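You operate a simulated robot arm through the tools that you are given. There is no shell and no other tool.

Carry out the task below with a simulated robot arm. There is one attempt and no reset: what you move stays moved.

JOB
Move the ball from the green tub to the blue board.
Fine: green lid on edge at the lid rest; blue cover waits between board and cup shelf, then goes back over the ball.
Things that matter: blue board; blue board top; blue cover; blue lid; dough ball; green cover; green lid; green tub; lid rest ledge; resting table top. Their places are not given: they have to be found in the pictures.

The check looks at the end state, three seconds after you hand in, the way a careful person would. Anything else that was tipped, shoved, dropped, spilled or broken makes it a failure. A push-on lid holds only when it is set on centred and level and pressed home; a screw cap is set on level and turned clockwise until tight.

ROBOT AND FRAMES
A 6-joint arm with a two-finger parallel gripper, fixed in place. Base frame: the origin is at the foot of the arm, x ahead of it, y to its left, z up; the work surface is at about z = 850. Lengths are in mm, angles in rad, forces in N, time in s.
With the tool pointing down near the work surface it reaches from about 260 to 680 mm from the base axis. Its first joint turns from -1.152 to 1.152 rad. Payload 2.9 kg.
The tool frame sits at the grasp point between the pads (the TCP): z along the fingers, y along the line on which they close. The tips reach 30 mm beyond it. The gripper opens to 110 mm. The fingers are 20 mm wide and 10 mm thick; the gripper's body (48 by 112 mm) begins 55 mm behind the TCP.
Orientation is that of the tool frame in the base frame, as a unit quaternion [w, x, y, z]. With the fingers straight down and closing along the base's y, the tool's x points along the base's -x, its y along +y and its z along -z.

CONTROLS
- The arm moves only by the tool nudge_tool. Its argument "steps" is a list of rows, each an object of numbers (a shift or turn left out is 0, a gripper value left out holds the last): "dx", "dy", "dz": the shift along the base's x, y, z in mm; "ax", "ay", "az": the turn, a rotation vector about the base's x, y, z in rad; "gripper": the finger opening in mm, from 0 to 110. In form: [{"dx": .., "dy": .., "dz": .., "ax": .., "ay": .., "az": .., "gripper": ..}, ...]. A call has 1 to 20 rows; each row is the pose to reach, as a shift and turn from the pose commanded when the call began. Each row takes 0.2 s and may step no farther than 50 mm and 0.15 rad from the row before; otherwise, or with a gripper value out of range, the whole call is refused. A pose out of reach is approached as far as the arm can. The call stops where the force on the tool passes 40 N (or 10 N more than at its start, if that is more) or the arm is blocked; 0.2 s more then pass. The fingers move at their own pace (about 108 mm/s each) and stop on an object; they squeeze with about 34 N. The grip force told is the motor's: it shows also when the fingers shut on nothing. Time passes only in rows, and 0.2 s behind the last, so rows that repeat a pose let the fingers close. It gives the time, the measured TCP pose, the force on the tool (base axes), the opening and the grip force at its end, in the units of the frame above (readings bear some noise), with the torque about the TCP (base axes, N m) and any sound that the robot's microphone picked up.
- Cameras (640 x 400 px; columns grow to the right, rows downward): "scene" is fixed at [84.9, 439.4, 1383.9]; the picture's right is [-0.60, -0.80, 0.00], its down [-0.50, 0.37, -0.79] and it looks along [0.63, -0.47, -0.62] (base axes); focal length 214 px, centre (320, 200). "wrist" rides on the gripper at [72, 17, -103] in the tool frame; the picture's right is [-0.23, 0.97, 0.00], its down [-0.76, -0.18, -0.62] and it looks along [-0.61, -0.14, 0.78] (tool axes); focal length 222 px, centre (320, 200).
- grab_frame(camera): a new picture of that camera. The clock stands still meanwhile.
- measure_at(camera, pixels): for up to 12 pixels [column, row] of the newest picture of that camera ("zoom" is the newest enlarged one), the place [x, y, z] in the base frame of the surface seen there, good to about 2 mm, but the place of the scene camera against the robot may be out by one fixed shift of up to 12 mm in any direction. The clock stands still meanwhile.
- close_up(camera, box): a new picture of the part [left, top, right, bottom] of that camera's present view, enlarged. The clock stands still meanwhile.
- finish_job(): hands the job in; it is judged then, once.

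Leave the gripper open and the arm clear of the work at the hand-in unless told otherwise.

The tools are called as a command line: name --argument value ..., lists and objects as JSON in quotes. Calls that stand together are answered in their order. nudge_tool: Moves the arm, as the interface text tells. Its arguments: {"type":"object","properties":{"steps":{"type":"array","items":{"type":"object","properties":{"dx":{"type":"number"},"dy":{"type":"number"},"dz":{"type":"number"},"ax":{"type":"number"},"ay":{"type":"number"},"az":{"type":"number"},"gripper":{"type":"number"}}}}},"required":["steps"]} The other tools are called the same way: grab_frame (camera) takes a picture; measure_at (camera, pixels) gives the place of the surface under pixels of a picture; close_up (camera, box) takes an enlarged picture of a part of a camera's view; finish_job () hands the job in.

At the start:

```text
clock: 0.0
position: [428.7, 127.5, 1234.2]
tool_rot: [0.0, 0.0, 1.0, 0.0]
force: [-0.2, 0.2, 0.3]
wrist_torque: [0.02, 0.01, 0.0]
gripper_width: 110.2
grip_force: 0.0
```

scene: 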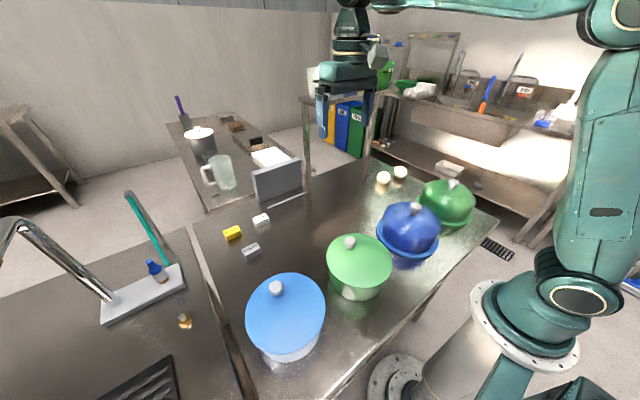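
wrist: 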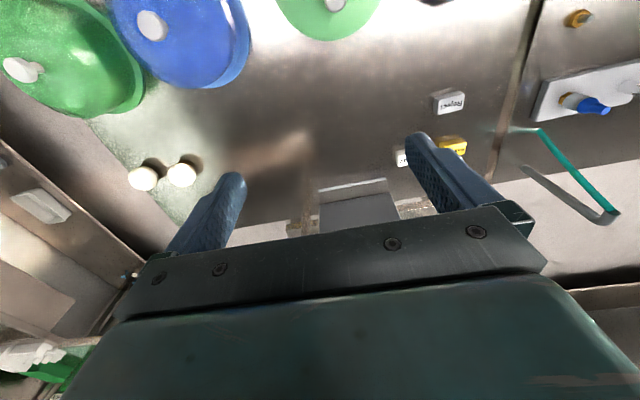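

I see two tubs with flat-ish lids (light blue at about (285,310), light green at (358,262)) and two domes (blue at (408,230), green at (447,203)). I'll take enlarged views to identify things.

close_up --camera "scene" --box '[220, 150, 500, 370]'

close_up --camera "scene" --box '[160, 90, 420, 260]'

close_up --camera "wrist" --box '[0, 0, 640, 240]'

```text
1.82 times, centred on (360, 260) of scene
```

zoom: 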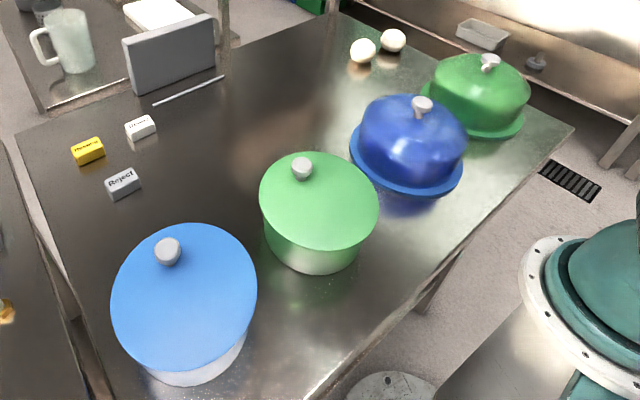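

```text
2.35 times, centred on (290, 175) of scene
```

zoom: 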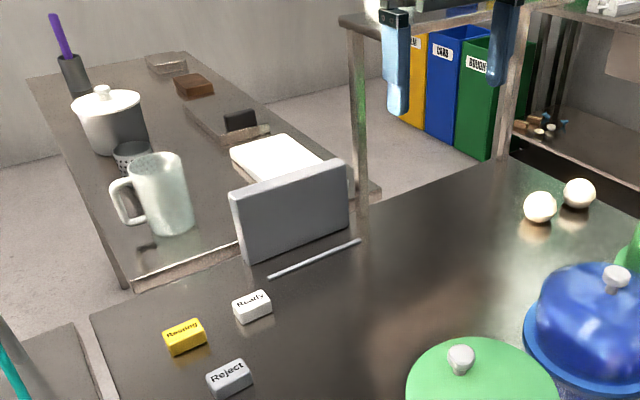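

```text
1.00 times, centred on (320, 120) of wrist (not enlarged: the box is as wide or as high as the picture)
```

zoom: 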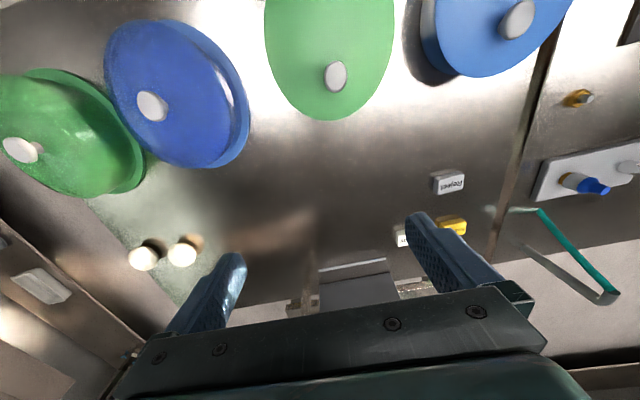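

Next I measure key points in the scene view: the lid tops, knobs, tub walls, boards, the lid rest and table.

grab_frame --camera "scene"

measure_at --camera "scene" --pixels '[[349, 242], [358, 262], [331, 262], [391, 265], [366, 238], [355, 282], [356, 297], [277, 288], [300, 310], [277, 180], [290, 200], [300, 192]]'

measure_at --camera "scene" --pixels '[[415, 208], [408, 225], [379, 232], [405, 250], [438, 240], [453, 184], [445, 200], [383, 177], [400, 172], [218, 172], [449, 168], [340, 210]]'

measure_at --camera "scene" --pixels '[[253, 172], [300, 160], [301, 185], [257, 200], [269, 207], [313, 192], [233, 232], [261, 219], [251, 249], [275, 200], [270, 155], [225, 210]]'

```text
taken
```

scene: 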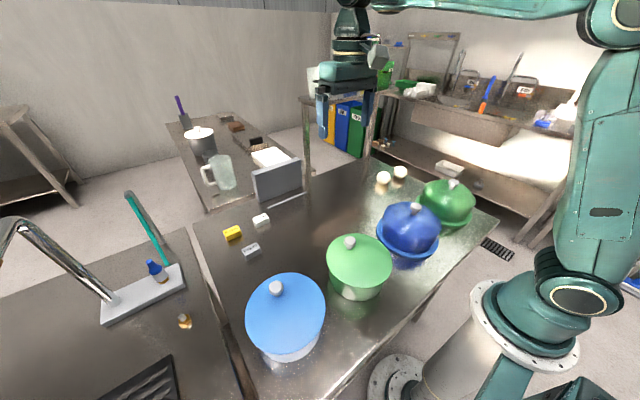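

```text
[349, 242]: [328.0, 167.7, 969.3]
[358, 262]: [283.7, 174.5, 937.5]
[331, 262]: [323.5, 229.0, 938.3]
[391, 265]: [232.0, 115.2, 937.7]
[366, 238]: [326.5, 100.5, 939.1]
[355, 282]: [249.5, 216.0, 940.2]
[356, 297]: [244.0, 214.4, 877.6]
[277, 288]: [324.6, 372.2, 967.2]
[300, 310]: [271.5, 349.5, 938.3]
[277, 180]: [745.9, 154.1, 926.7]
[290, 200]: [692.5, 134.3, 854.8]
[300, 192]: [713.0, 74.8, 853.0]
```

```text
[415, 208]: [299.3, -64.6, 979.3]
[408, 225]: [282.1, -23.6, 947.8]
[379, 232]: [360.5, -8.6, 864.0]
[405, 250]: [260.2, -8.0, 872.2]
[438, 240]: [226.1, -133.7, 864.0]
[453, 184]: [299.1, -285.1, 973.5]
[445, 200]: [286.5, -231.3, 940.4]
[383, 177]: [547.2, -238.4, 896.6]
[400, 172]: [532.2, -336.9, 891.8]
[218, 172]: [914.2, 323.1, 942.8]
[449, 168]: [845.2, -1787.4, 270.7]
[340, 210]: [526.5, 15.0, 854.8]
```

```text
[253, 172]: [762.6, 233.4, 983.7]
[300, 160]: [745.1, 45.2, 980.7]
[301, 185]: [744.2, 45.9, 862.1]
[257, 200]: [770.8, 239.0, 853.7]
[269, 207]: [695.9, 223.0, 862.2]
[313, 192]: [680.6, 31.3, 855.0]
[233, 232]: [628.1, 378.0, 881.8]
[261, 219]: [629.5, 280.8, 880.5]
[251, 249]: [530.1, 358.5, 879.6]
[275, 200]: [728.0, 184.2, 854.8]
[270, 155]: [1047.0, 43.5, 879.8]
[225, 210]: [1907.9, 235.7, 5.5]
```

I need to find the "cup shelf". I'll zoom on the right-hand racks and on the rear bench to look for cups, and on the two white balls.

close_up --camera "scene" --box '[360, 20, 600, 170]'

close_up --camera "scene" --box '[340, 120, 500, 220]'

close_up --camera "scene" --box '[160, 90, 320, 220]'

close_up --camera "scene" --box '[80, 180, 280, 400]'

```text
2.67 times, centred on (480, 95) of scene
```

zoom: 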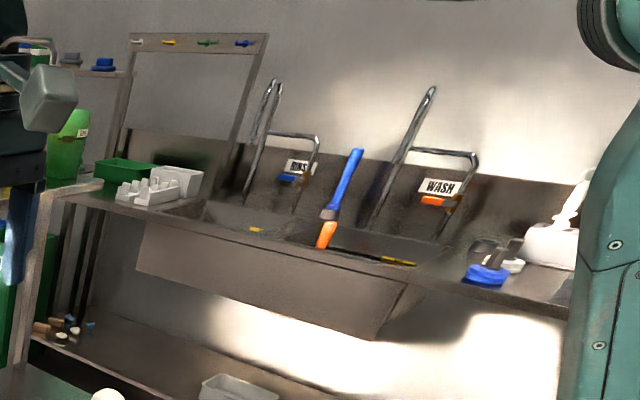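

```text
4.00 times, centred on (420, 170) of scene
```

zoom: 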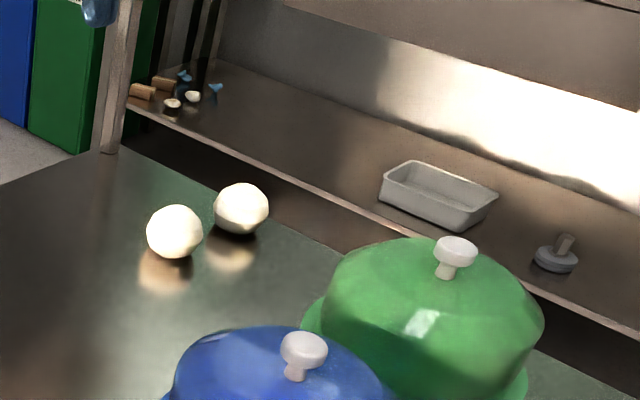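

```text
3.08 times, centred on (240, 155) of scene
```

zoom: 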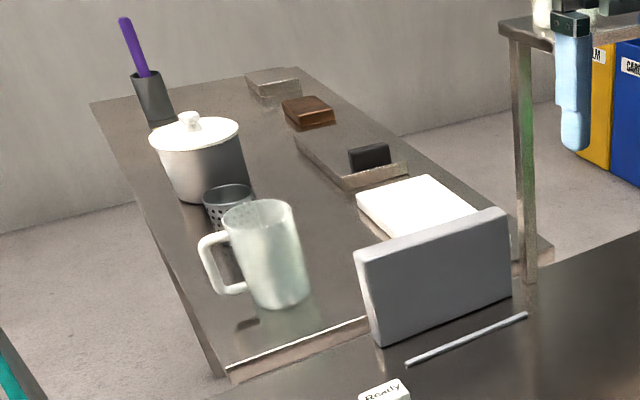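

```text
1.82 times, centred on (180, 290) of scene
```

zoom: 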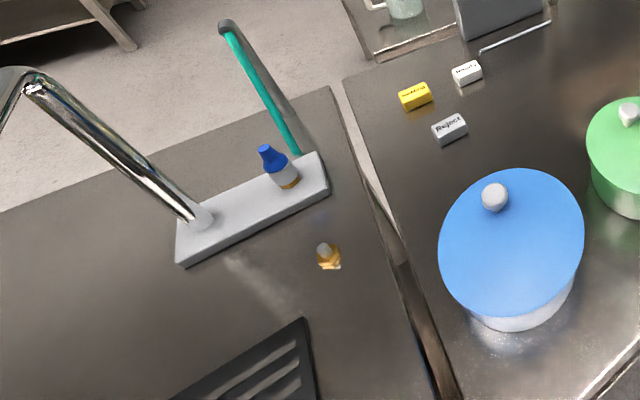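

Cups may stand on the small rack behind the gripper, at about (330,100) and (395,60). I'll measure several of these places.

close_up --camera "scene" --box '[290, 20, 470, 170]'

measure_at --camera "scene" --pixels '[[310, 80], [306, 100], [365, 145], [400, 50], [386, 70], [405, 85], [426, 92], [307, 175], [375, 142], [440, 168], [215, 195], [385, 150]]'

```text
2.67 times, centred on (380, 95) of scene
```

zoom: 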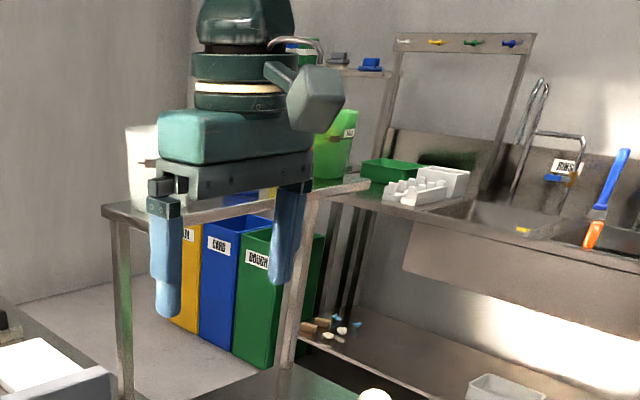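

```text
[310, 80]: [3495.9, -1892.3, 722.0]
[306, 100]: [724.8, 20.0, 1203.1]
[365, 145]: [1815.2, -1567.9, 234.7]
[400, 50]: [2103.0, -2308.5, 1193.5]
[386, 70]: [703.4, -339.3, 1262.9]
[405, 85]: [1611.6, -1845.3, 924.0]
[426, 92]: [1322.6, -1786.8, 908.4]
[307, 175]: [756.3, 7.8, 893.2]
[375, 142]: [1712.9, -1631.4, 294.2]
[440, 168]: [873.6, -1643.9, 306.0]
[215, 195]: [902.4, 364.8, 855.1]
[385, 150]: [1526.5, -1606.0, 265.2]
```

There is an overhead shelf with cups at about x≈725, z≈1200 (behind the bench), so "between board and cup shelf" is the free table strip near (500, -90). Now I use the wrist camera for accurate places: knobs of the green lid (335,3), blue cover (152,25), rest panel (352,205), balls.

grab_frame --camera "wrist"

measure_at --camera "wrist" --pixels '[[335, 4], [152, 25], [330, 35], [300, 15], [375, 10], [200, 60], [245, 60], [322, 190], [386, 182], [355, 185], [320, 205], [355, 200]]'

measure_at --camera "wrist" --pixels '[[20, 70], [143, 178], [181, 172], [350, 150], [448, 98], [402, 158], [455, 143], [300, 100], [327, 187], [383, 179], [396, 205], [290, 228]]'

```text
taken
```

wrist: 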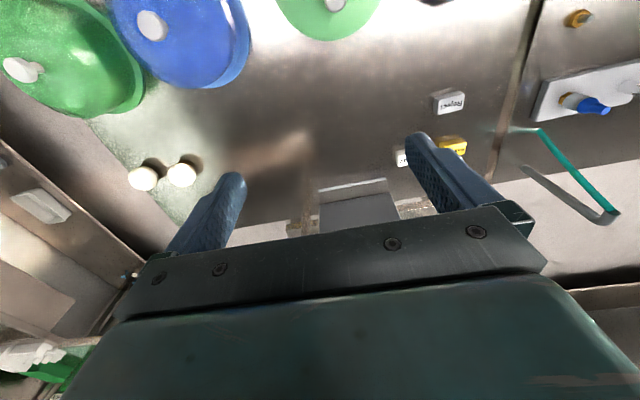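

```text
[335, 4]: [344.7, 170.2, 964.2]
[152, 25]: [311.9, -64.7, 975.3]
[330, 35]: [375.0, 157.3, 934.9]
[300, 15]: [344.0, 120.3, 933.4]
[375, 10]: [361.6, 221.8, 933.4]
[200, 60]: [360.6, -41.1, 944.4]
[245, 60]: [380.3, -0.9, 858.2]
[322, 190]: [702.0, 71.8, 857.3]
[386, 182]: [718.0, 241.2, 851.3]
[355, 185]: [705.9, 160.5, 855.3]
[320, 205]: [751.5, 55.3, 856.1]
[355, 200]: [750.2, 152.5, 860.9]
```

```text
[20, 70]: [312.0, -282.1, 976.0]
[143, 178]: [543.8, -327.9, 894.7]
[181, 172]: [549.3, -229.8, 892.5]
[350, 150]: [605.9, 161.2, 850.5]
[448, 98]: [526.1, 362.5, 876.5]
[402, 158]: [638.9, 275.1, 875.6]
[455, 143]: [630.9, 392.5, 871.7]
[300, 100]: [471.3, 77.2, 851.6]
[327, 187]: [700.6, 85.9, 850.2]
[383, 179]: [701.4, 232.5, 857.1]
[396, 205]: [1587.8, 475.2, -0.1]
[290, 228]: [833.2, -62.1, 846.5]
```

The wrist camera agrees with the scene one up to a shift of about (+12, 0, -4). The green lid's knob (≈(344,170,964)) sits well off the lid's middle, towards +x, so I'd rather close along x on it. I turn the tool -90° about z in small rows, staying high, to look at the tubs and boards from above.

nudge_tool --steps '[{"dx": -5, "az": -0.143}, {"dx": -10, "az": -0.286}, {"dx": -15, "az": -0.428}, {"dx": -20, "az": -0.571}, {"dx": -25, "az": -0.714}, {"dx": -30, "az": -0.857}, {"dx": -35, "az": -1.0}, {"dx": -40, "az": -1.142}, {"dx": -45, "az": -1.285}, {"dx": -50, "az": -1.428}, {"dx": -60, "az": -1.5708}, {"dx": -60, "az": -1.5708}]'

grab_frame --camera "wrist"

```text
clock: 2.6
position: [369.8, 128.6, 1234.9]
tool_rot: [0.0, 0.708, 0.706, 0.0]
force: [-1.0, 0.3, -0.2]
wrist_torque: [0.01, 0.0, -0.01]
gripper_width: 110.0
grip_force: 0.1
```

```text
taken
```

wrist: 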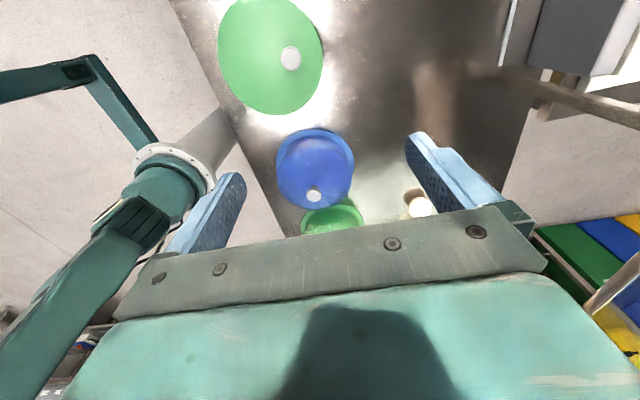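

Clear view now: green lid at (270,55) with knob at (291,58), blue dome at (316,165) with knob at (314,195). I measure rim points of the lid, the dome and board, and the rest.

measure_at --camera "wrist" --pixels '[[291, 58], [285, 58], [297, 58], [291, 52], [291, 66], [270, 55], [220, 55], [320, 55], [275, 112], [250, 2], [310, 20], [300, 98]]'

measure_at --camera "wrist" --pixels '[[314, 195], [314, 190], [316, 165], [278, 165], [353, 165], [318, 131], [290, 195], [345, 190], [300, 205], [281, 183], [349, 178], [316, 145]]'

close_up --camera "wrist" --box '[200, 0, 440, 240]'

```text
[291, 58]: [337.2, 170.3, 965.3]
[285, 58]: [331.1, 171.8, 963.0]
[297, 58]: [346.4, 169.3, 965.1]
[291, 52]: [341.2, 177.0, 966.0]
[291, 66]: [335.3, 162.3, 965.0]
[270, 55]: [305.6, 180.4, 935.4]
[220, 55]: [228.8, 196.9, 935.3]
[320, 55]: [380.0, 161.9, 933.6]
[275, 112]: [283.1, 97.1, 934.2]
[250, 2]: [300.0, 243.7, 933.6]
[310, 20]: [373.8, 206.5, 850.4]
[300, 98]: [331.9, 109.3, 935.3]
```

```text
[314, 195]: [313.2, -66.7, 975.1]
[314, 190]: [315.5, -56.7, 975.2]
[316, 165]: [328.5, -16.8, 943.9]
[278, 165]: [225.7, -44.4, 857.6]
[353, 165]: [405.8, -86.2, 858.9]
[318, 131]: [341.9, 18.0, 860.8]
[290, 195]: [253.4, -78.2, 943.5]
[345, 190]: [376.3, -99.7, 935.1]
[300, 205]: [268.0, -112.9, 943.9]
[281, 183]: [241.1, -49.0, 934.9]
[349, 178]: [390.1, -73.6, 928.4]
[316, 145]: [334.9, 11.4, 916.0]
```

```text
1.67 times, centred on (320, 120) of wrist
```

zoom: 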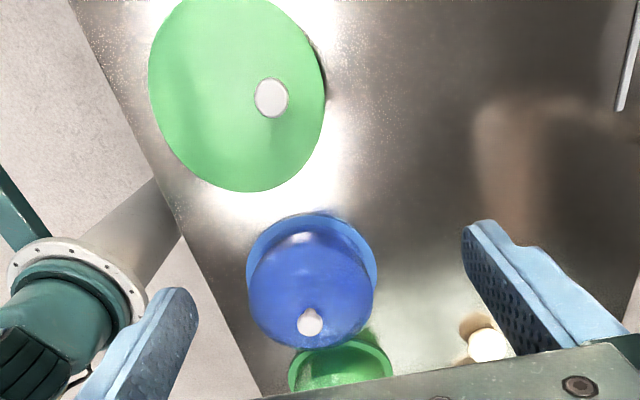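

Green lid: middle ≈ (304,171), radius ≈ 76, top z ≈ 934, knob ≈ (338.5,170) top z 965. Blue dome and board: middle ≈ (315,-66), knob centred. I descend over the green knob with a 60 mm opening to z ≈ 1020, then look again.

nudge_tool --steps '[{"dx": -15, "dy": 20, "dz": -30, "gripper": 60}, {"dx": -31, "dy": 41, "dz": -60}, {"dx": -31, "dy": 41, "dz": -105}, {"dx": -31, "dy": 41, "dz": -150}, {"dx": -31, "dy": 41, "dz": -190}, {"dx": -31, "dy": 41, "dz": -215}, {"dx": -31, "dy": 41, "dz": -215}]'

grab_frame --camera "wrist"

close_up --camera "scene" --box '[280, 180, 440, 310]'

```text
clock: 4.2
position: [338.0, 169.3, 1019.8]
tool_rot: [0.001, 0.707, 0.707, 0.001]
force: [0.5, -0.5, 0.2]
wrist_torque: [0.01, 0.01, 0.0]
gripper_width: 60.0
grip_force: 0.1
```

```text
taken
```

wrist: 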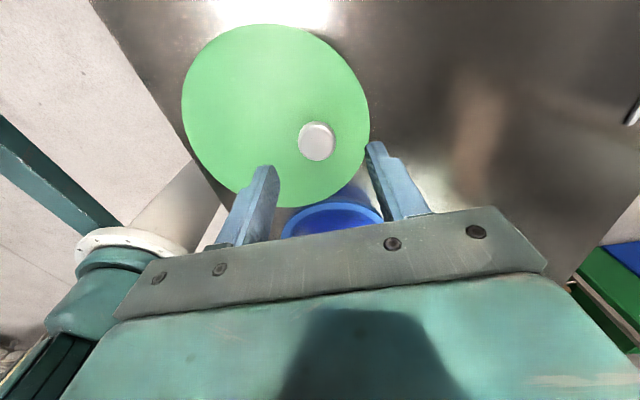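

```text
3.08 times, centred on (360, 245) of scene
```

zoom: 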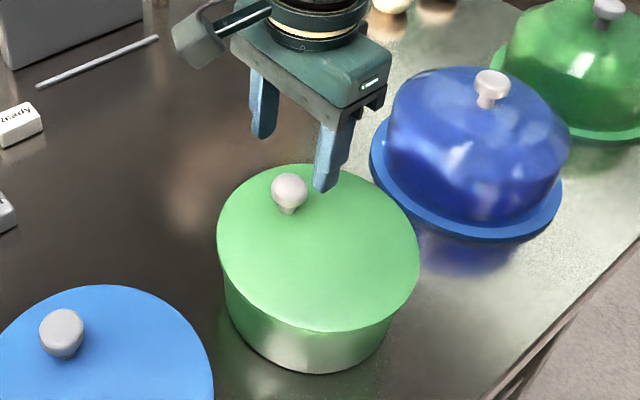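

I now measure the lid and knob closely from here: knob at (317,141) and the lid rim all round.

measure_at --camera "wrist" --pixels '[[317, 141], [301, 141], [333, 139], [317, 125], [316, 157], [184, 115], [367, 115], [270, 26], [250, 186], [340, 60], [205, 50], [200, 150]]'

```text
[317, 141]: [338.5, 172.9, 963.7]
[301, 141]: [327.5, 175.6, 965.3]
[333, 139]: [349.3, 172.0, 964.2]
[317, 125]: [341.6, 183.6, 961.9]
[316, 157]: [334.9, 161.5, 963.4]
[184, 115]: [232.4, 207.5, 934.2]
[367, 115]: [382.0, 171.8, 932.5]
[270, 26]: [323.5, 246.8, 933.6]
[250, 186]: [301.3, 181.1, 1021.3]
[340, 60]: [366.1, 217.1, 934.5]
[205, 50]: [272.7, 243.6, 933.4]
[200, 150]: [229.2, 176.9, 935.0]
```

Knob centre is (338.4,172.5), about 22 mm wide; lid middle (305,171), radius 77. I shift +3 in y, go down to TCP z ≈ 967 (tips 3 mm above the lid) and close.

nudge_tool --steps '[{"dy": 3, "dz": -25}, {"dy": 3, "dz": -45}, {"dy": 3, "dz": -53}, {"dy": 3, "dz": -53, "gripper": 10}, {"dy": 3, "dz": -53, "gripper": 10}, {"dy": 3, "dz": -53, "gripper": 10}, {"dy": 3, "dz": -53, "gripper": 10}]'

close_up --camera "scene" --box '[280, 180, 440, 310]'

```text
clock: 5.8
position: [337.9, 171.7, 965.7]
tool_rot: [0.0, 0.707, 0.707, 0.0]
force: [0.1, 0.0, -0.1]
wrist_torque: [0.01, 0.01, 0.01]
gripper_width: 28.2
grip_force: 34.3
```

```text
3.08 times, centred on (360, 245) of scene
```

zoom: 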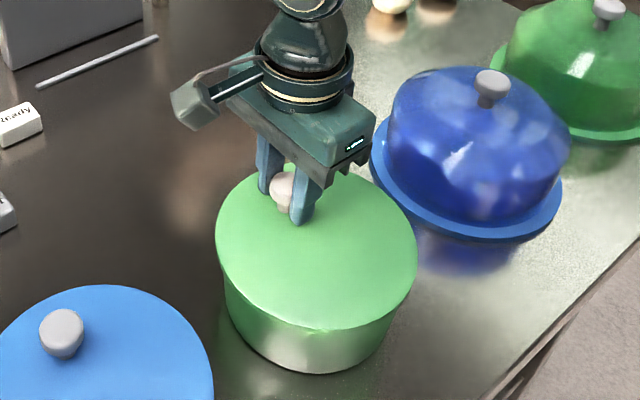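

The knob is held (28.2 mm, 34 N). I lift straight up gently and watch force and torque.

nudge_tool --steps '[{"dz": 2}, {"dz": 5}, {"dz": 10}, {"dz": 18}, {"dz": 28}, {"dz": 40}, {"dz": 40}]'

close_up --camera "scene" --box '[260, 160, 440, 310]'

grab_frame --camera "wrist"

```text
clock: 7.4
position: [337.4, 171.0, 1006.5]
tool_rot: [0.0, 0.707, 0.707, 0.0]
force: [0.4, 0.0, -0.7]
wrist_torque: [0.01, -0.04, -0.01]
gripper_width: 28.6
grip_force: 33.9
```

```text
2.67 times, centred on (350, 235) of scene
```

zoom: 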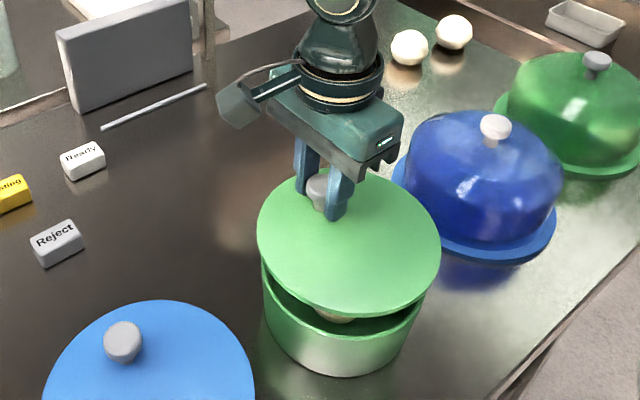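

```text
taken
```

wrist: 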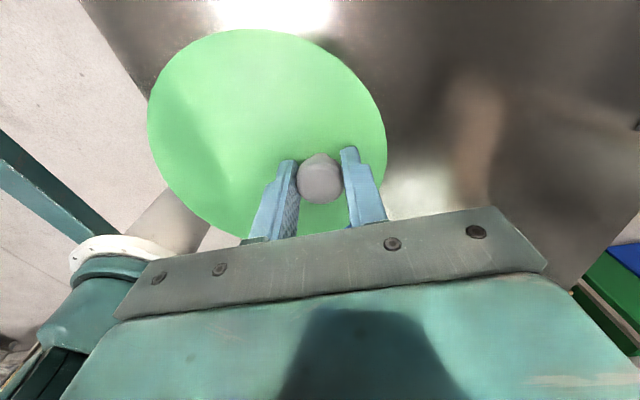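

The lid came off cleanly and is light (~1 N). I check that it hangs level by measuring its top at several places.

measure_at --camera "wrist" --pixels '[[160, 115], [270, 40], [375, 130], [230, 215], [270, 120], [200, 60], [350, 80], [320, 178]]'

measure_at --camera "scene" --pixels '[[345, 280], [340, 276]]'

```text
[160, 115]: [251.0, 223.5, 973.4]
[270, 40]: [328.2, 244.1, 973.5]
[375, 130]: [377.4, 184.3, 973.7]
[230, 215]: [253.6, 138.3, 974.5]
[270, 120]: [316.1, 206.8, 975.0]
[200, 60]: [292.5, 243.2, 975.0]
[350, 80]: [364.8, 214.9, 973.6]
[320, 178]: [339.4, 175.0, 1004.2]
```

```text
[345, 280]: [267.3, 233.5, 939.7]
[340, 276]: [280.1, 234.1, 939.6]
```

The lid is level, its top 32.5 mm beyond the TCP. Next: raise to z ≈ 1110 and go forward to (480,142), clear of everything, before tipping it.

nudge_tool --steps '[{"dz": 30}, {"dz": 60}, {"dz": 90, "dx": 15}, {"dz": 104, "dx": 45, "dy": -8}, {"dz": 104, "dx": 80, "dy": -16}, {"dz": 104, "dx": 115, "dy": -24}, {"dz": 104, "dx": 143, "dy": -29}, {"dz": 104, "dx": 143, "dy": -29}]'

grab_frame --camera "scene"

grab_frame --camera "wrist"

```text
clock: 9.2
position: [481.8, 143.2, 1111.0]
tool_rot: [0.0, 0.707, 0.707, 0.0]
force: [-1.0, -0.2, -0.9]
wrist_torque: [0.01, -0.01, -0.01]
gripper_width: 28.4
grip_force: 33.4
```

```text
taken
```

scene: 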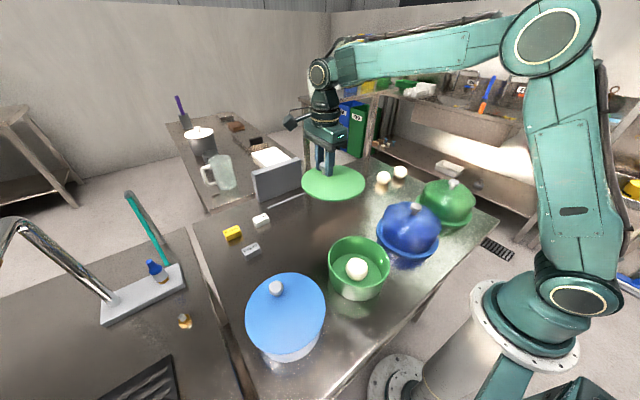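

```text
taken
```

wrist: 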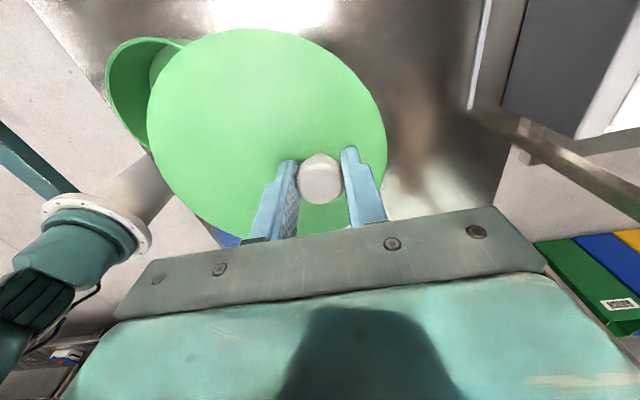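

Now the ball is visible in the tub at (357,268). From the wrist view I measure the rest ledge (rod near (483,50)) and panel (565,70) precisely.

close_up --camera "wrist" --box '[420, 0, 640, 200]'

measure_at --camera "wrist" --pixels '[[487, 20], [482, 50], [472, 100], [478, 60], [524, 20], [514, 60], [503, 100], [530, 50], [560, 60], [600, 70], [585, 130], [610, 40]]'

measure_at --camera "scene" --pixels '[[355, 268], [350, 263], [357, 258], [366, 265], [358, 280], [332, 255], [387, 262], [360, 240], [357, 298], [277, 183], [253, 172], [300, 160]]'

```text
2.00 times, centred on (530, 100) of wrist
```

zoom: 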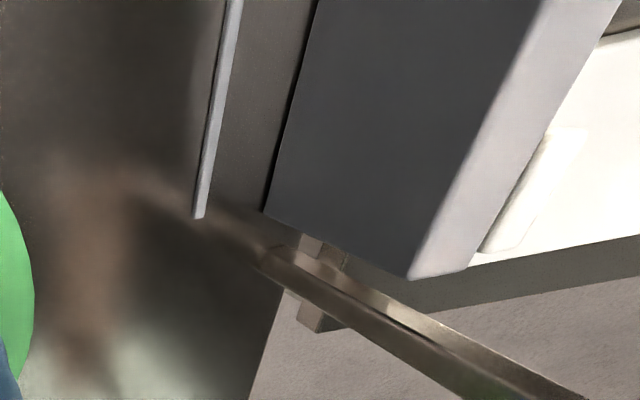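

```text
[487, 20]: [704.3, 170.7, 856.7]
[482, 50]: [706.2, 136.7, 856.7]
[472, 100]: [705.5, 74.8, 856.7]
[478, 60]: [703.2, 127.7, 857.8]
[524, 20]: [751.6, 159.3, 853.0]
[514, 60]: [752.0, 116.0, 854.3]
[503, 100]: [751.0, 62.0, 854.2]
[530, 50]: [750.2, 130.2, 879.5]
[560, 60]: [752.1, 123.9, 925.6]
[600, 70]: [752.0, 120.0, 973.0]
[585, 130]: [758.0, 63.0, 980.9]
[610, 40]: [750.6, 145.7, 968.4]
```

```text
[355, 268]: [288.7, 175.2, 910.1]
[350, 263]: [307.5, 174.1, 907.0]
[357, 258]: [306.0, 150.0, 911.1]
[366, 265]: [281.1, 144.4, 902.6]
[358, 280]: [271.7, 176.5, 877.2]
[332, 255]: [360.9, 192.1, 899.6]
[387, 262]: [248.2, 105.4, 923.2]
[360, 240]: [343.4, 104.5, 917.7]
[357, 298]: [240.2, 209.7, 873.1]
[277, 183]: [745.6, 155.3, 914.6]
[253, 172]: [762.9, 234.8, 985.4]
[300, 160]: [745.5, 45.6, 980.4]
```

Ledge: x ≈ 702–708, top z 857; panel face: x ≈ 751, top z ≈ 980. I check where the overhead shelf rail is, to stay clear of it.

measure_at --camera "wrist" --pixels '[[480, 110], [510, 125], [530, 135], [580, 165], [620, 190], [520, 155], [600, 160], [635, 185]]'

measure_at --camera "scene" --pixels '[[302, 98], [306, 110], [305, 150], [300, 100], [360, 110], [372, 90], [366, 130]]'

```text
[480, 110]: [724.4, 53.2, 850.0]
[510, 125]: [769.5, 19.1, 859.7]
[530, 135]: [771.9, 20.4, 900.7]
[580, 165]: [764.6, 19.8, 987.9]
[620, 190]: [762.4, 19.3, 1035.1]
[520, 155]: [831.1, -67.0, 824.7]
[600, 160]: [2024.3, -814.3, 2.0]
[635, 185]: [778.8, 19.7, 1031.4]
```

```text
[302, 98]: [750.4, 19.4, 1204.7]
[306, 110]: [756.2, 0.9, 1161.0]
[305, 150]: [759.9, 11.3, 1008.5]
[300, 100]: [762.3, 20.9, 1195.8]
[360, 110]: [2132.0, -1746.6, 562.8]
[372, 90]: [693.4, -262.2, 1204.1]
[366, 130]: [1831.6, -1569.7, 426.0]
```

The post is at y ≤ 20, so at y ≈ 140 the lid (63–217) clears it. Now I tip the tool forward by 1.326 rad about -y in place (tool pointing ahead, 14° below level), lid edge going down.

nudge_tool --steps '[{"ay": -0.12}, {"ay": -0.24}, {"ay": -0.36}, {"ay": -0.48}, {"ay": -0.6}, {"ay": -0.72}, {"ay": -0.84}, {"ay": -0.96}, {"ay": -1.08}, {"ay": -1.2}, {"ay": -1.326}, {"ay": -1.326}]'

grab_frame --camera "scene"

grab_frame --camera "wrist"

```text
clock: 11.8
position: [482.2, 142.9, 1110.4]
tool_rot: [0.435, 0.558, 0.557, 0.436]
force: [-1.0, 0.3, -0.9]
wrist_torque: [-0.02, 0.02, 0.0]
gripper_width: 28.3
grip_force: 33.5
```

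```text
taken
```

scene: 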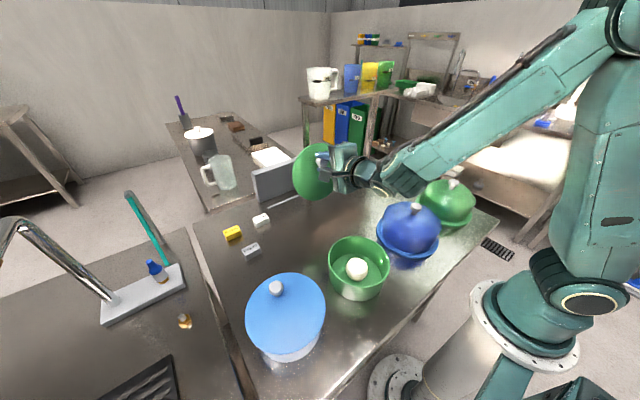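

```text
taken
```

wrist: 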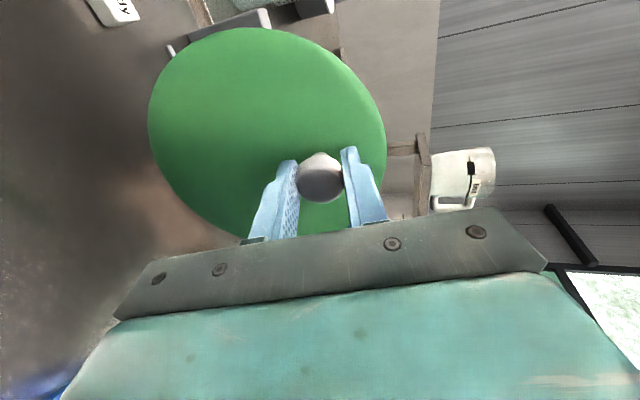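

The lid stands on edge in the grip, and the cup shelf with its cups is now plainly seen at (350,80). Before lowering I measure where the wrist and forearm are, so they don't touch the domes or loose balls, and the lid's thickness.

measure_at --camera "scene" --pixels '[[355, 185], [367, 188], [385, 188], [405, 190], [430, 180], [450, 165], [480, 145], [345, 150], [380, 165], [350, 165], [337, 170], [420, 190]]'

close_up --camera "scene" --box '[270, 120, 450, 220]'

measure_at --camera "wrist" --pixels '[[160, 115], [270, 40], [375, 130], [230, 215], [270, 120], [200, 60], [350, 80], [320, 178]]'

```text
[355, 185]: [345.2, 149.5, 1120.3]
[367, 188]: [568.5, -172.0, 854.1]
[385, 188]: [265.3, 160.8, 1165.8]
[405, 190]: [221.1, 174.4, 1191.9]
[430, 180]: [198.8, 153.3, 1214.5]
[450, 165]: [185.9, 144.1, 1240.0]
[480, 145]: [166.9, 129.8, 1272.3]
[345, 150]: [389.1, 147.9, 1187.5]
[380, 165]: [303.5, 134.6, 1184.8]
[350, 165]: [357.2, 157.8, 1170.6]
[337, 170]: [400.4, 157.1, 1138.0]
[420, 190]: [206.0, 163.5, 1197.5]
```

```text
3.56 times, centred on (360, 170) of scene
```

zoom: 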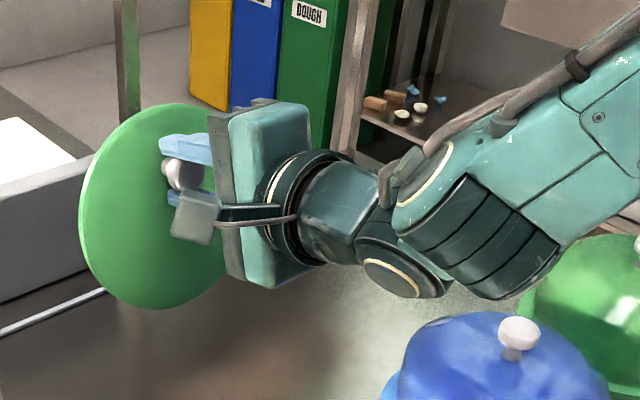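

```text
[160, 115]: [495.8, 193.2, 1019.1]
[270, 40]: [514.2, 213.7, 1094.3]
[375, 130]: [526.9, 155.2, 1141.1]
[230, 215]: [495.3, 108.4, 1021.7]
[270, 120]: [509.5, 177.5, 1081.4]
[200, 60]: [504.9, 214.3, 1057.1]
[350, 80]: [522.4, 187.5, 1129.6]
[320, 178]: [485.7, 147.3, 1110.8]
```

Lid lean is 14°, as intended. To keep clear of the panel on the way down I make it more upright (lean 6°), go forward to x ≈ 692.6 at this height, then look before lowering.

nudge_tool --steps '[{"ay": -0.07, "dx": 20}, {"ay": -0.14, "dx": 50}, {"ay": -0.14, "dx": 85}, {"ay": -0.14, "dx": 120, "dy": -1}, {"ay": -0.14, "dx": 150, "dy": -2}, {"ay": -0.14, "dx": 180, "dy": -2}, {"ay": -0.14, "dx": 200, "dy": -2}, {"ay": -0.14, "dx": 210.4, "dy": -2}, {"ay": -0.14, "dx": 210.4, "dy": -2}]'

grab_frame --camera "scene"

grab_frame --camera "wrist"

```text
clock: 13.8
position: [691.6, 140.8, 1108.3]
tool_rot: [0.474, 0.525, 0.525, 0.473]
force: [0.5, -0.4, -1.0]
wrist_torque: [0.0, 0.06, -0.04]
gripper_width: 28.6
grip_force: 33.6
```

```text
taken
```

scene: 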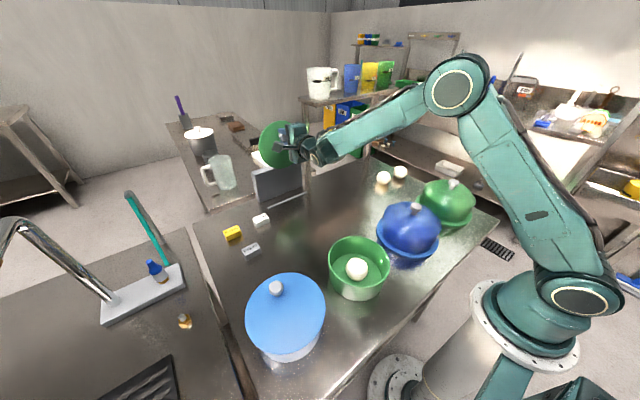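

```text
taken
```

wrist: 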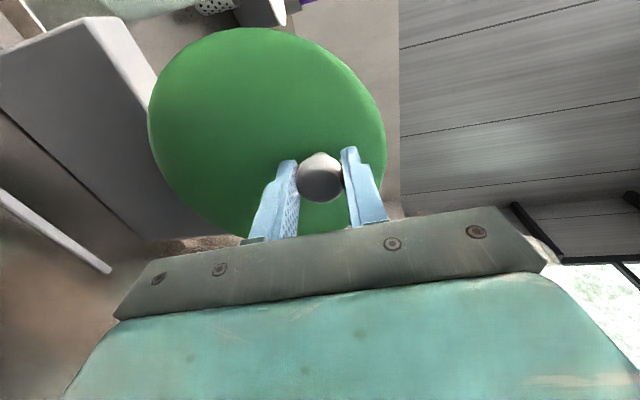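

Lid is above the slot, leaning 6°. I go straight down to about 8 mm above the table contact (TCP z ≈ 972) in gentle rows.

nudge_tool --steps '[{"dz": -20, "dx": 1}, {"dz": -45, "dx": 1}, {"dz": -70, "dx": 1}, {"dz": -90, "dx": 1}, {"dz": -108, "dx": 1}, {"dz": -120, "dx": 1}, {"dz": -130, "dx": 1}, {"dz": -136, "dx": 1}, {"dz": -136, "dx": 1}]'

close_up --camera "scene" --box '[220, 120, 360, 230]'

grab_frame --camera "wrist"

```text
clock: 15.8
position: [692.7, 141.9, 973.6]
tool_rot: [0.473, 0.526, 0.526, 0.473]
force: [-0.4, -0.6, 0.3]
wrist_torque: [0.03, 0.01, 0.02]
gripper_width: 28.4
grip_force: 34.3
```

```text
3.64 times, centred on (290, 175) of scene
```

zoom: 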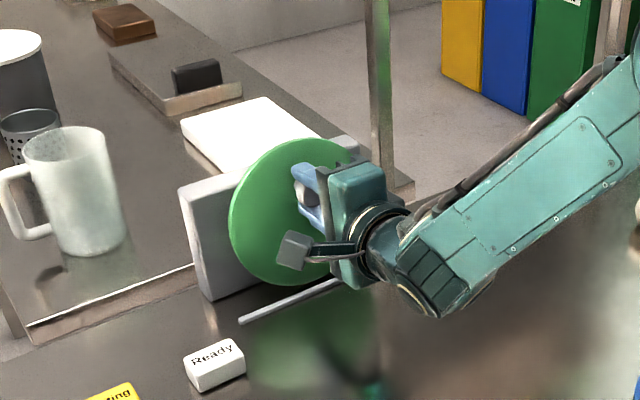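

```text
taken
```

wrist: 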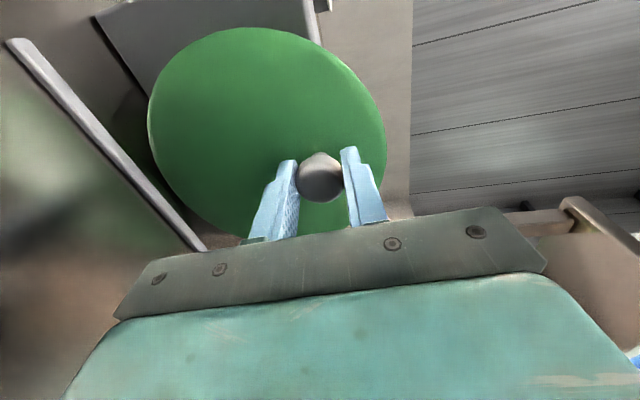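

The lid is between panel and ledge. I measure the lid's lower rim (left edge of the disc in the wrist picture, (152,130)) against the ledge (100,135).

measure_at --camera "wrist" --pixels '[[153, 120], [152, 135], [160, 160], [175, 70], [270, 32], [380, 130], [60, 85], [100, 130], [150, 190], [120, 40], [190, 230], [140, 130]]'

close_up --camera "wrist" --box '[0, 0, 400, 250]'

```text
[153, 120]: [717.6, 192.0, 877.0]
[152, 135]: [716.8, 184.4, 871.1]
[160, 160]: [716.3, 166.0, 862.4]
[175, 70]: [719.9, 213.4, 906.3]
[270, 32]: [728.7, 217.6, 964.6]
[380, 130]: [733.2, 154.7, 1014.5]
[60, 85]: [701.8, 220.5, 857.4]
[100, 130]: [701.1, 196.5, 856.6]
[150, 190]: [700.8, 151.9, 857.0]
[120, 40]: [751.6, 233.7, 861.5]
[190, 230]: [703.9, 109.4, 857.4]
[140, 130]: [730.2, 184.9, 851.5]
```

```text
1.60 times, centred on (200, 125) of wrist
```

zoom: 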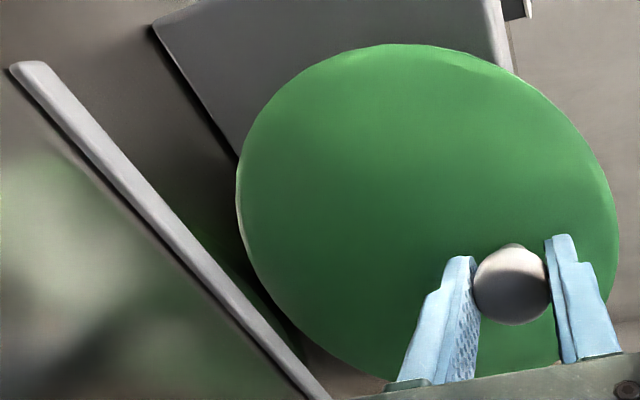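

The lower front rim is at x ≈ 715.5, clear behind the ledge (701–707). I lower slowly to find the table contact.

nudge_tool --steps '[{"dz": -3}, {"dz": -5}, {"dz": -6}, {"dz": -7}, {"dz": -8}, {"dz": -8}]'

```text
clock: 17.2
position: [693.2, 141.5, 972.7]
tool_rot: [0.477, 0.521, 0.521, 0.479]
force: [-3.5, -2.1, 31.5]
wrist_torque: [-0.27, -0.57, -0.05]
gripper_width: 28.6
grip_force: 34.2
```

Contact came earlier than I reckoned (31 N up at TCP z ≈ 972.7). Before doing anything else I look at the lower rim to see what touches.

close_up --camera "scene" --box '[240, 140, 360, 230]'

close_up --camera "wrist" --box '[0, 0, 400, 250]'

grab_frame --camera "scene"

measure_at --camera "zoom" --pixels '[[240, 180], [250, 250], [300, 320], [340, 350], [240, 130], [280, 290]]'

```text
4.44 times, centred on (300, 185) of scene
```

zoom: 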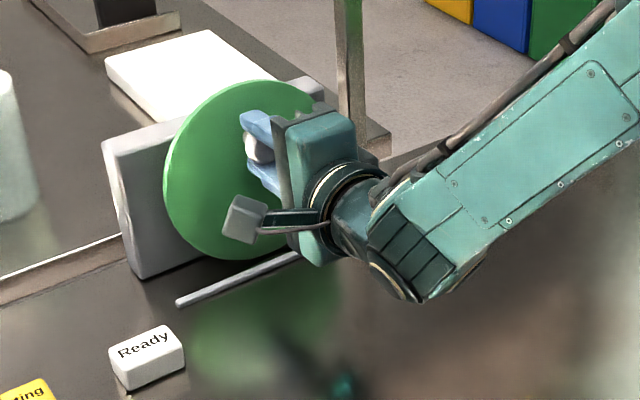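

```text
1.60 times, centred on (200, 125) of wrist
```

zoom: 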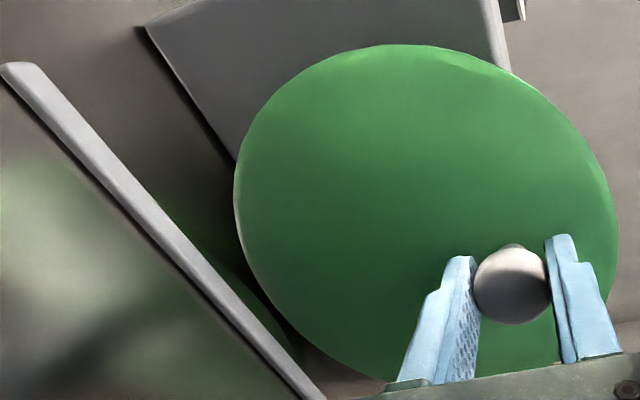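

```text
taken
```

scene: 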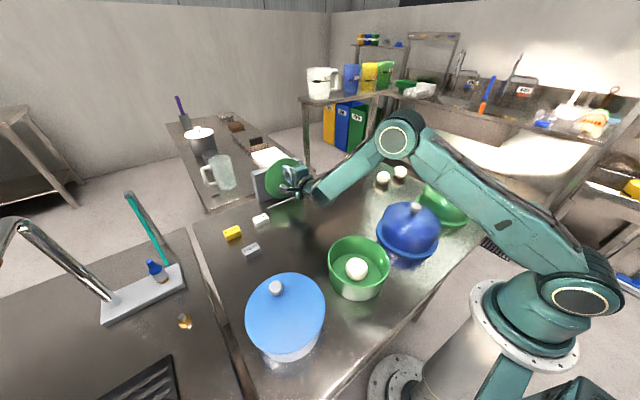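

```text
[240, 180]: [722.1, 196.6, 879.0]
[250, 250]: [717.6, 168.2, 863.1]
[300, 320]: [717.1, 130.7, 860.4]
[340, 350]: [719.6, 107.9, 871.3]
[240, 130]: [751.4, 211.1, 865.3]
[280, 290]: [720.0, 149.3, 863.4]
```

I take a tighter wrist view of the lower rim and the table beside it.

close_up --camera "wrist" --box '[90, 80, 250, 250]'

measure_at --camera "zoom" --pixels '[[228, 150], [232, 170], [250, 200], [280, 240], [310, 280], [200, 170], [220, 220], [245, 260], [270, 300], [180, 200], [150, 200], [130, 200]]'

```text
2.35 times, centred on (170, 165) of wrist
```

zoom: 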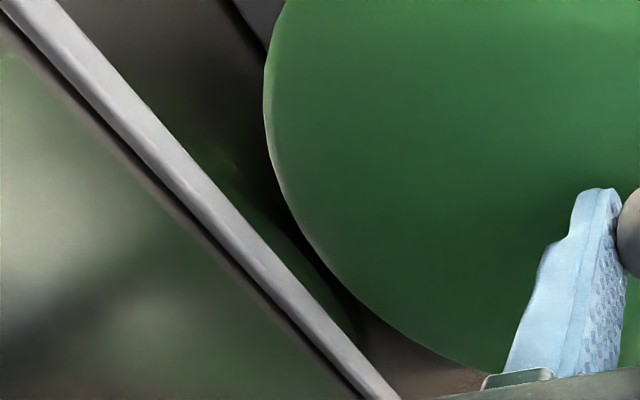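

```text
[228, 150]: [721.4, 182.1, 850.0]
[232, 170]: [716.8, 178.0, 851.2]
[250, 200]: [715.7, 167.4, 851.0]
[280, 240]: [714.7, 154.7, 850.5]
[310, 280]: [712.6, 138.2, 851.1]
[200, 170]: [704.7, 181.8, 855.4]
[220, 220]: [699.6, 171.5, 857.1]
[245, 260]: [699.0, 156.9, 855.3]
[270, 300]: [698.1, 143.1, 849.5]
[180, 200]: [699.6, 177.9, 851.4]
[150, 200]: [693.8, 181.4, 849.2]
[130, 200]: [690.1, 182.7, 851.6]
```

I measure directly on the lid's rim here and just outside it.

measure_at --camera "zoom" --pixels '[[268, 110], [272, 150], [290, 195], [312, 235], [345, 278], [380, 310], [420, 338], [460, 358], [485, 368], [380, 330], [345, 300], [290, 225]]'

```text
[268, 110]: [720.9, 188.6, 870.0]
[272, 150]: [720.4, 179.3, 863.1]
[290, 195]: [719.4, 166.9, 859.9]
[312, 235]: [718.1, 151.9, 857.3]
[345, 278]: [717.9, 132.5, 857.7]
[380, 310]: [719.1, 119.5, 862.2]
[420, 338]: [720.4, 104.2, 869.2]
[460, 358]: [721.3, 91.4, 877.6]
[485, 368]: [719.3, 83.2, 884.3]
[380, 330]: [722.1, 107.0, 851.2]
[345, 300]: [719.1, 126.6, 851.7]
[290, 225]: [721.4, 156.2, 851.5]
```

The rim's bottom is at z ≈ 856 on its rounded front edge, so it is simply standing on the table; the arm was pressing. I ease up in small steps to take the push off.

nudge_tool --steps '[{"dz": 2}, {"dz": 4}, {"dz": 4}]'

```text
clock: 18.0
position: [691.7, 141.8, 972.4]
tool_rot: [0.474, 0.524, 0.524, 0.476]
force: [-2.9, 1.6, 22.1]
wrist_torque: [0.1, -0.42, 0.02]
gripper_width: 28.5
grip_force: 34.0
```

Still 22 N. I ease up further.

nudge_tool --steps '[{"dz": 2}, {"dz": 4}, {"dz": 6}, {"dz": 6}]'

```text
clock: 19.0
position: [692.0, 143.0, 974.0]
tool_rot: [0.471, 0.527, 0.527, 0.472]
force: [0.0, 1.5, 2.0]
wrist_torque: [0.09, -0.02, 0.05]
gripper_width: 28.3
grip_force: 33.7
```

Now only 2 N of contact. I lean the lid back about its lower edge in small steps (0.05 rad first), watching for the panel contact.

nudge_tool --steps '[{"ay": 0.015, "dx": 1.8, "dz": 0.4}, {"ay": 0.03, "dx": 3.6, "dz": 0.8}, {"ay": 0.05, "dx": 6.0, "dz": 1.3}, {"ay": 0.05, "dx": 6.0, "dz": 1.3}]'

```text
clock: 20.0
position: [698.5, 142.0, 976.8]
tool_rot: [0.459, 0.538, 0.537, 0.46]
force: [0.1, 0.9, -0.8]
wrist_torque: [0.01, 0.0, -0.02]
gripper_width: 28.4
grip_force: 34.2
```

No panel contact yet; the lid just hovers. I lean another 0.035 rad, lowering slightly.

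nudge_tool --steps '[{"ay": 0.012, "dx": 1.4, "dz": -0.5}, {"ay": 0.024, "dx": 2.9, "dz": -1}, {"ay": 0.035, "dx": 4.2, "dz": -1.2}, {"ay": 0.035, "dx": 4.2, "dz": -1.5}, {"ay": 0.035, "dx": 4.2, "dz": -1.5}]'

close_up --camera "wrist" --box '[0, 0, 400, 250]'

close_up --camera "scene" --box '[240, 140, 340, 220]'

```text
clock: 21.2
position: [701.1, 142.2, 974.2]
tool_rot: [0.45, 0.545, 0.546, 0.449]
force: [-19.2, 0.8, -2.4]
wrist_torque: [0.04, 0.04, 0.09]
gripper_width: 28.5
grip_force: 34.0
```

```text
1.60 times, centred on (200, 125) of wrist
```

zoom: 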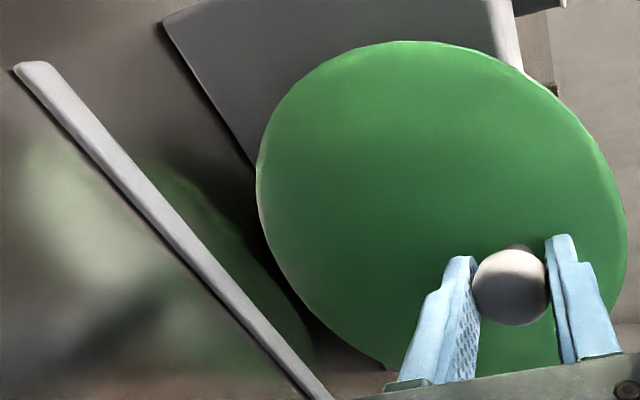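

```text
5.00 times, centred on (290, 180) of scene
```

zoom: 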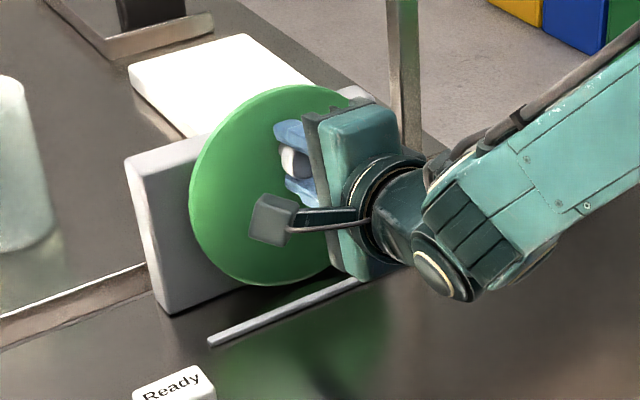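

The lid's back now touches the panel (−19 N along x), lean ≈ 11°. I back off about 3 mm in x to relieve that and lower 1 mm to keep the edge on the table.

nudge_tool --steps '[{"dx": -1.5}, {"dx": -3}, {"dx": -3, "dz": -0.7}, {"dx": -3, "dz": -1.2}, {"dx": -3, "dz": -1.2}]'

grab_frame --camera "wrist"

measure_at --camera "wrist" --pixels '[[165, 120], [175, 160], [200, 195], [225, 215], [270, 32], [380, 130], [110, 20], [140, 70], [100, 130], [300, 10], [330, 20], [280, 100]]'

```text
clock: 22.4
position: [698.7, 141.3, 974.2]
tool_rot: [0.451, 0.545, 0.545, 0.45]
force: [0.1, 0.4, -0.9]
wrist_torque: [0.0, 0.06, -0.02]
gripper_width: 28.3
grip_force: 34.0
```

```text
taken
```

wrist: 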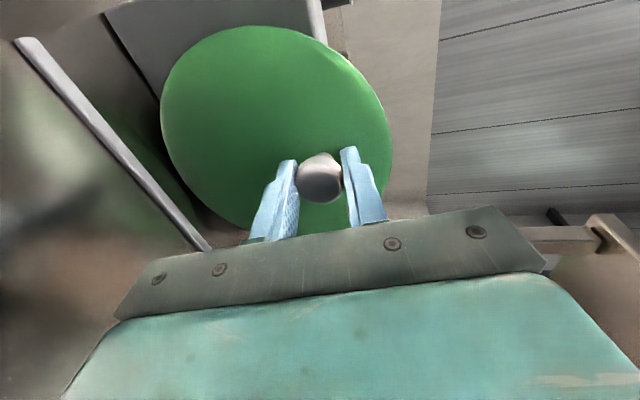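

```text
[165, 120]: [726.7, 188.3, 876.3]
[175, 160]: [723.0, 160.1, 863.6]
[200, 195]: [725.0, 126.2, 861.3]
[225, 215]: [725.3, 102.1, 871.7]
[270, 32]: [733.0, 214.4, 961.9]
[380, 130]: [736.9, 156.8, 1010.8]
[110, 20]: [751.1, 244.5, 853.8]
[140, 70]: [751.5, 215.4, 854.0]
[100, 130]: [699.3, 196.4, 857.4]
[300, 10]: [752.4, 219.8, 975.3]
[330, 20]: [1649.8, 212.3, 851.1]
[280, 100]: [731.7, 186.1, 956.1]
```

Reading the lid plane (bottom front (724,·,860), top front (737,·,1011)), the lid itself leans only ~5°: it turned a little in the fingers when it met the panel; panel still at x 751.5. I want the foot nearer the ledge for a safer lean, so I turn the tool by +0.085 rad about the panel contact (foot swings out to x ≈ 712), staying just off the table.

nudge_tool --steps '[{"dx": -1.5, "dz": 0.5}, {"ay": 0.02, "dx": -1.7, "dz": 1.3}, {"ay": 0.04, "dx": -1.8, "dz": 2.0}, {"ay": 0.065, "dx": -1.9, "dz": 2.7}, {"ay": 0.085, "dx": -2.0, "dz": 3.3}, {"ay": 0.085, "dx": -2.0, "dz": 3.3}]'

grab_frame --camera "wrist"

measure_at --camera "wrist" --pixels '[[165, 120], [175, 160], [200, 195], [225, 215], [270, 32], [380, 130], [110, 20], [140, 70], [100, 130], [300, 10], [240, 60], [280, 100]]'

```text
clock: 23.8
position: [698.9, 141.6, 977.9]
tool_rot: [0.426, 0.564, 0.564, 0.427]
force: [0.0, -0.1, -1.1]
wrist_torque: [0.02, 0.05, 0.01]
gripper_width: 28.1
grip_force: 34.5
```

```text
taken
```

wrist: 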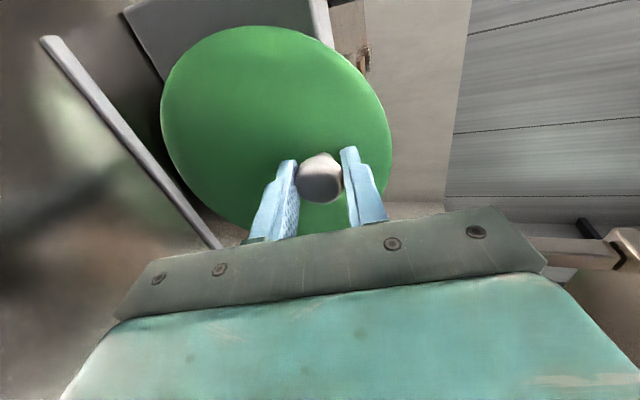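

```text
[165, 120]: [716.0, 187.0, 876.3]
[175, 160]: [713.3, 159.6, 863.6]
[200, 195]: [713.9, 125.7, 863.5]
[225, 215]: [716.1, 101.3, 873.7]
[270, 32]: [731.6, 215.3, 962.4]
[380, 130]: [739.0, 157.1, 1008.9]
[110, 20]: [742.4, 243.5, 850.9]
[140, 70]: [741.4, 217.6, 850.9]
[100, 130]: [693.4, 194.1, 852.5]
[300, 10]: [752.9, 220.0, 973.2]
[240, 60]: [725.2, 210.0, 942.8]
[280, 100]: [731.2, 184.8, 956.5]
```

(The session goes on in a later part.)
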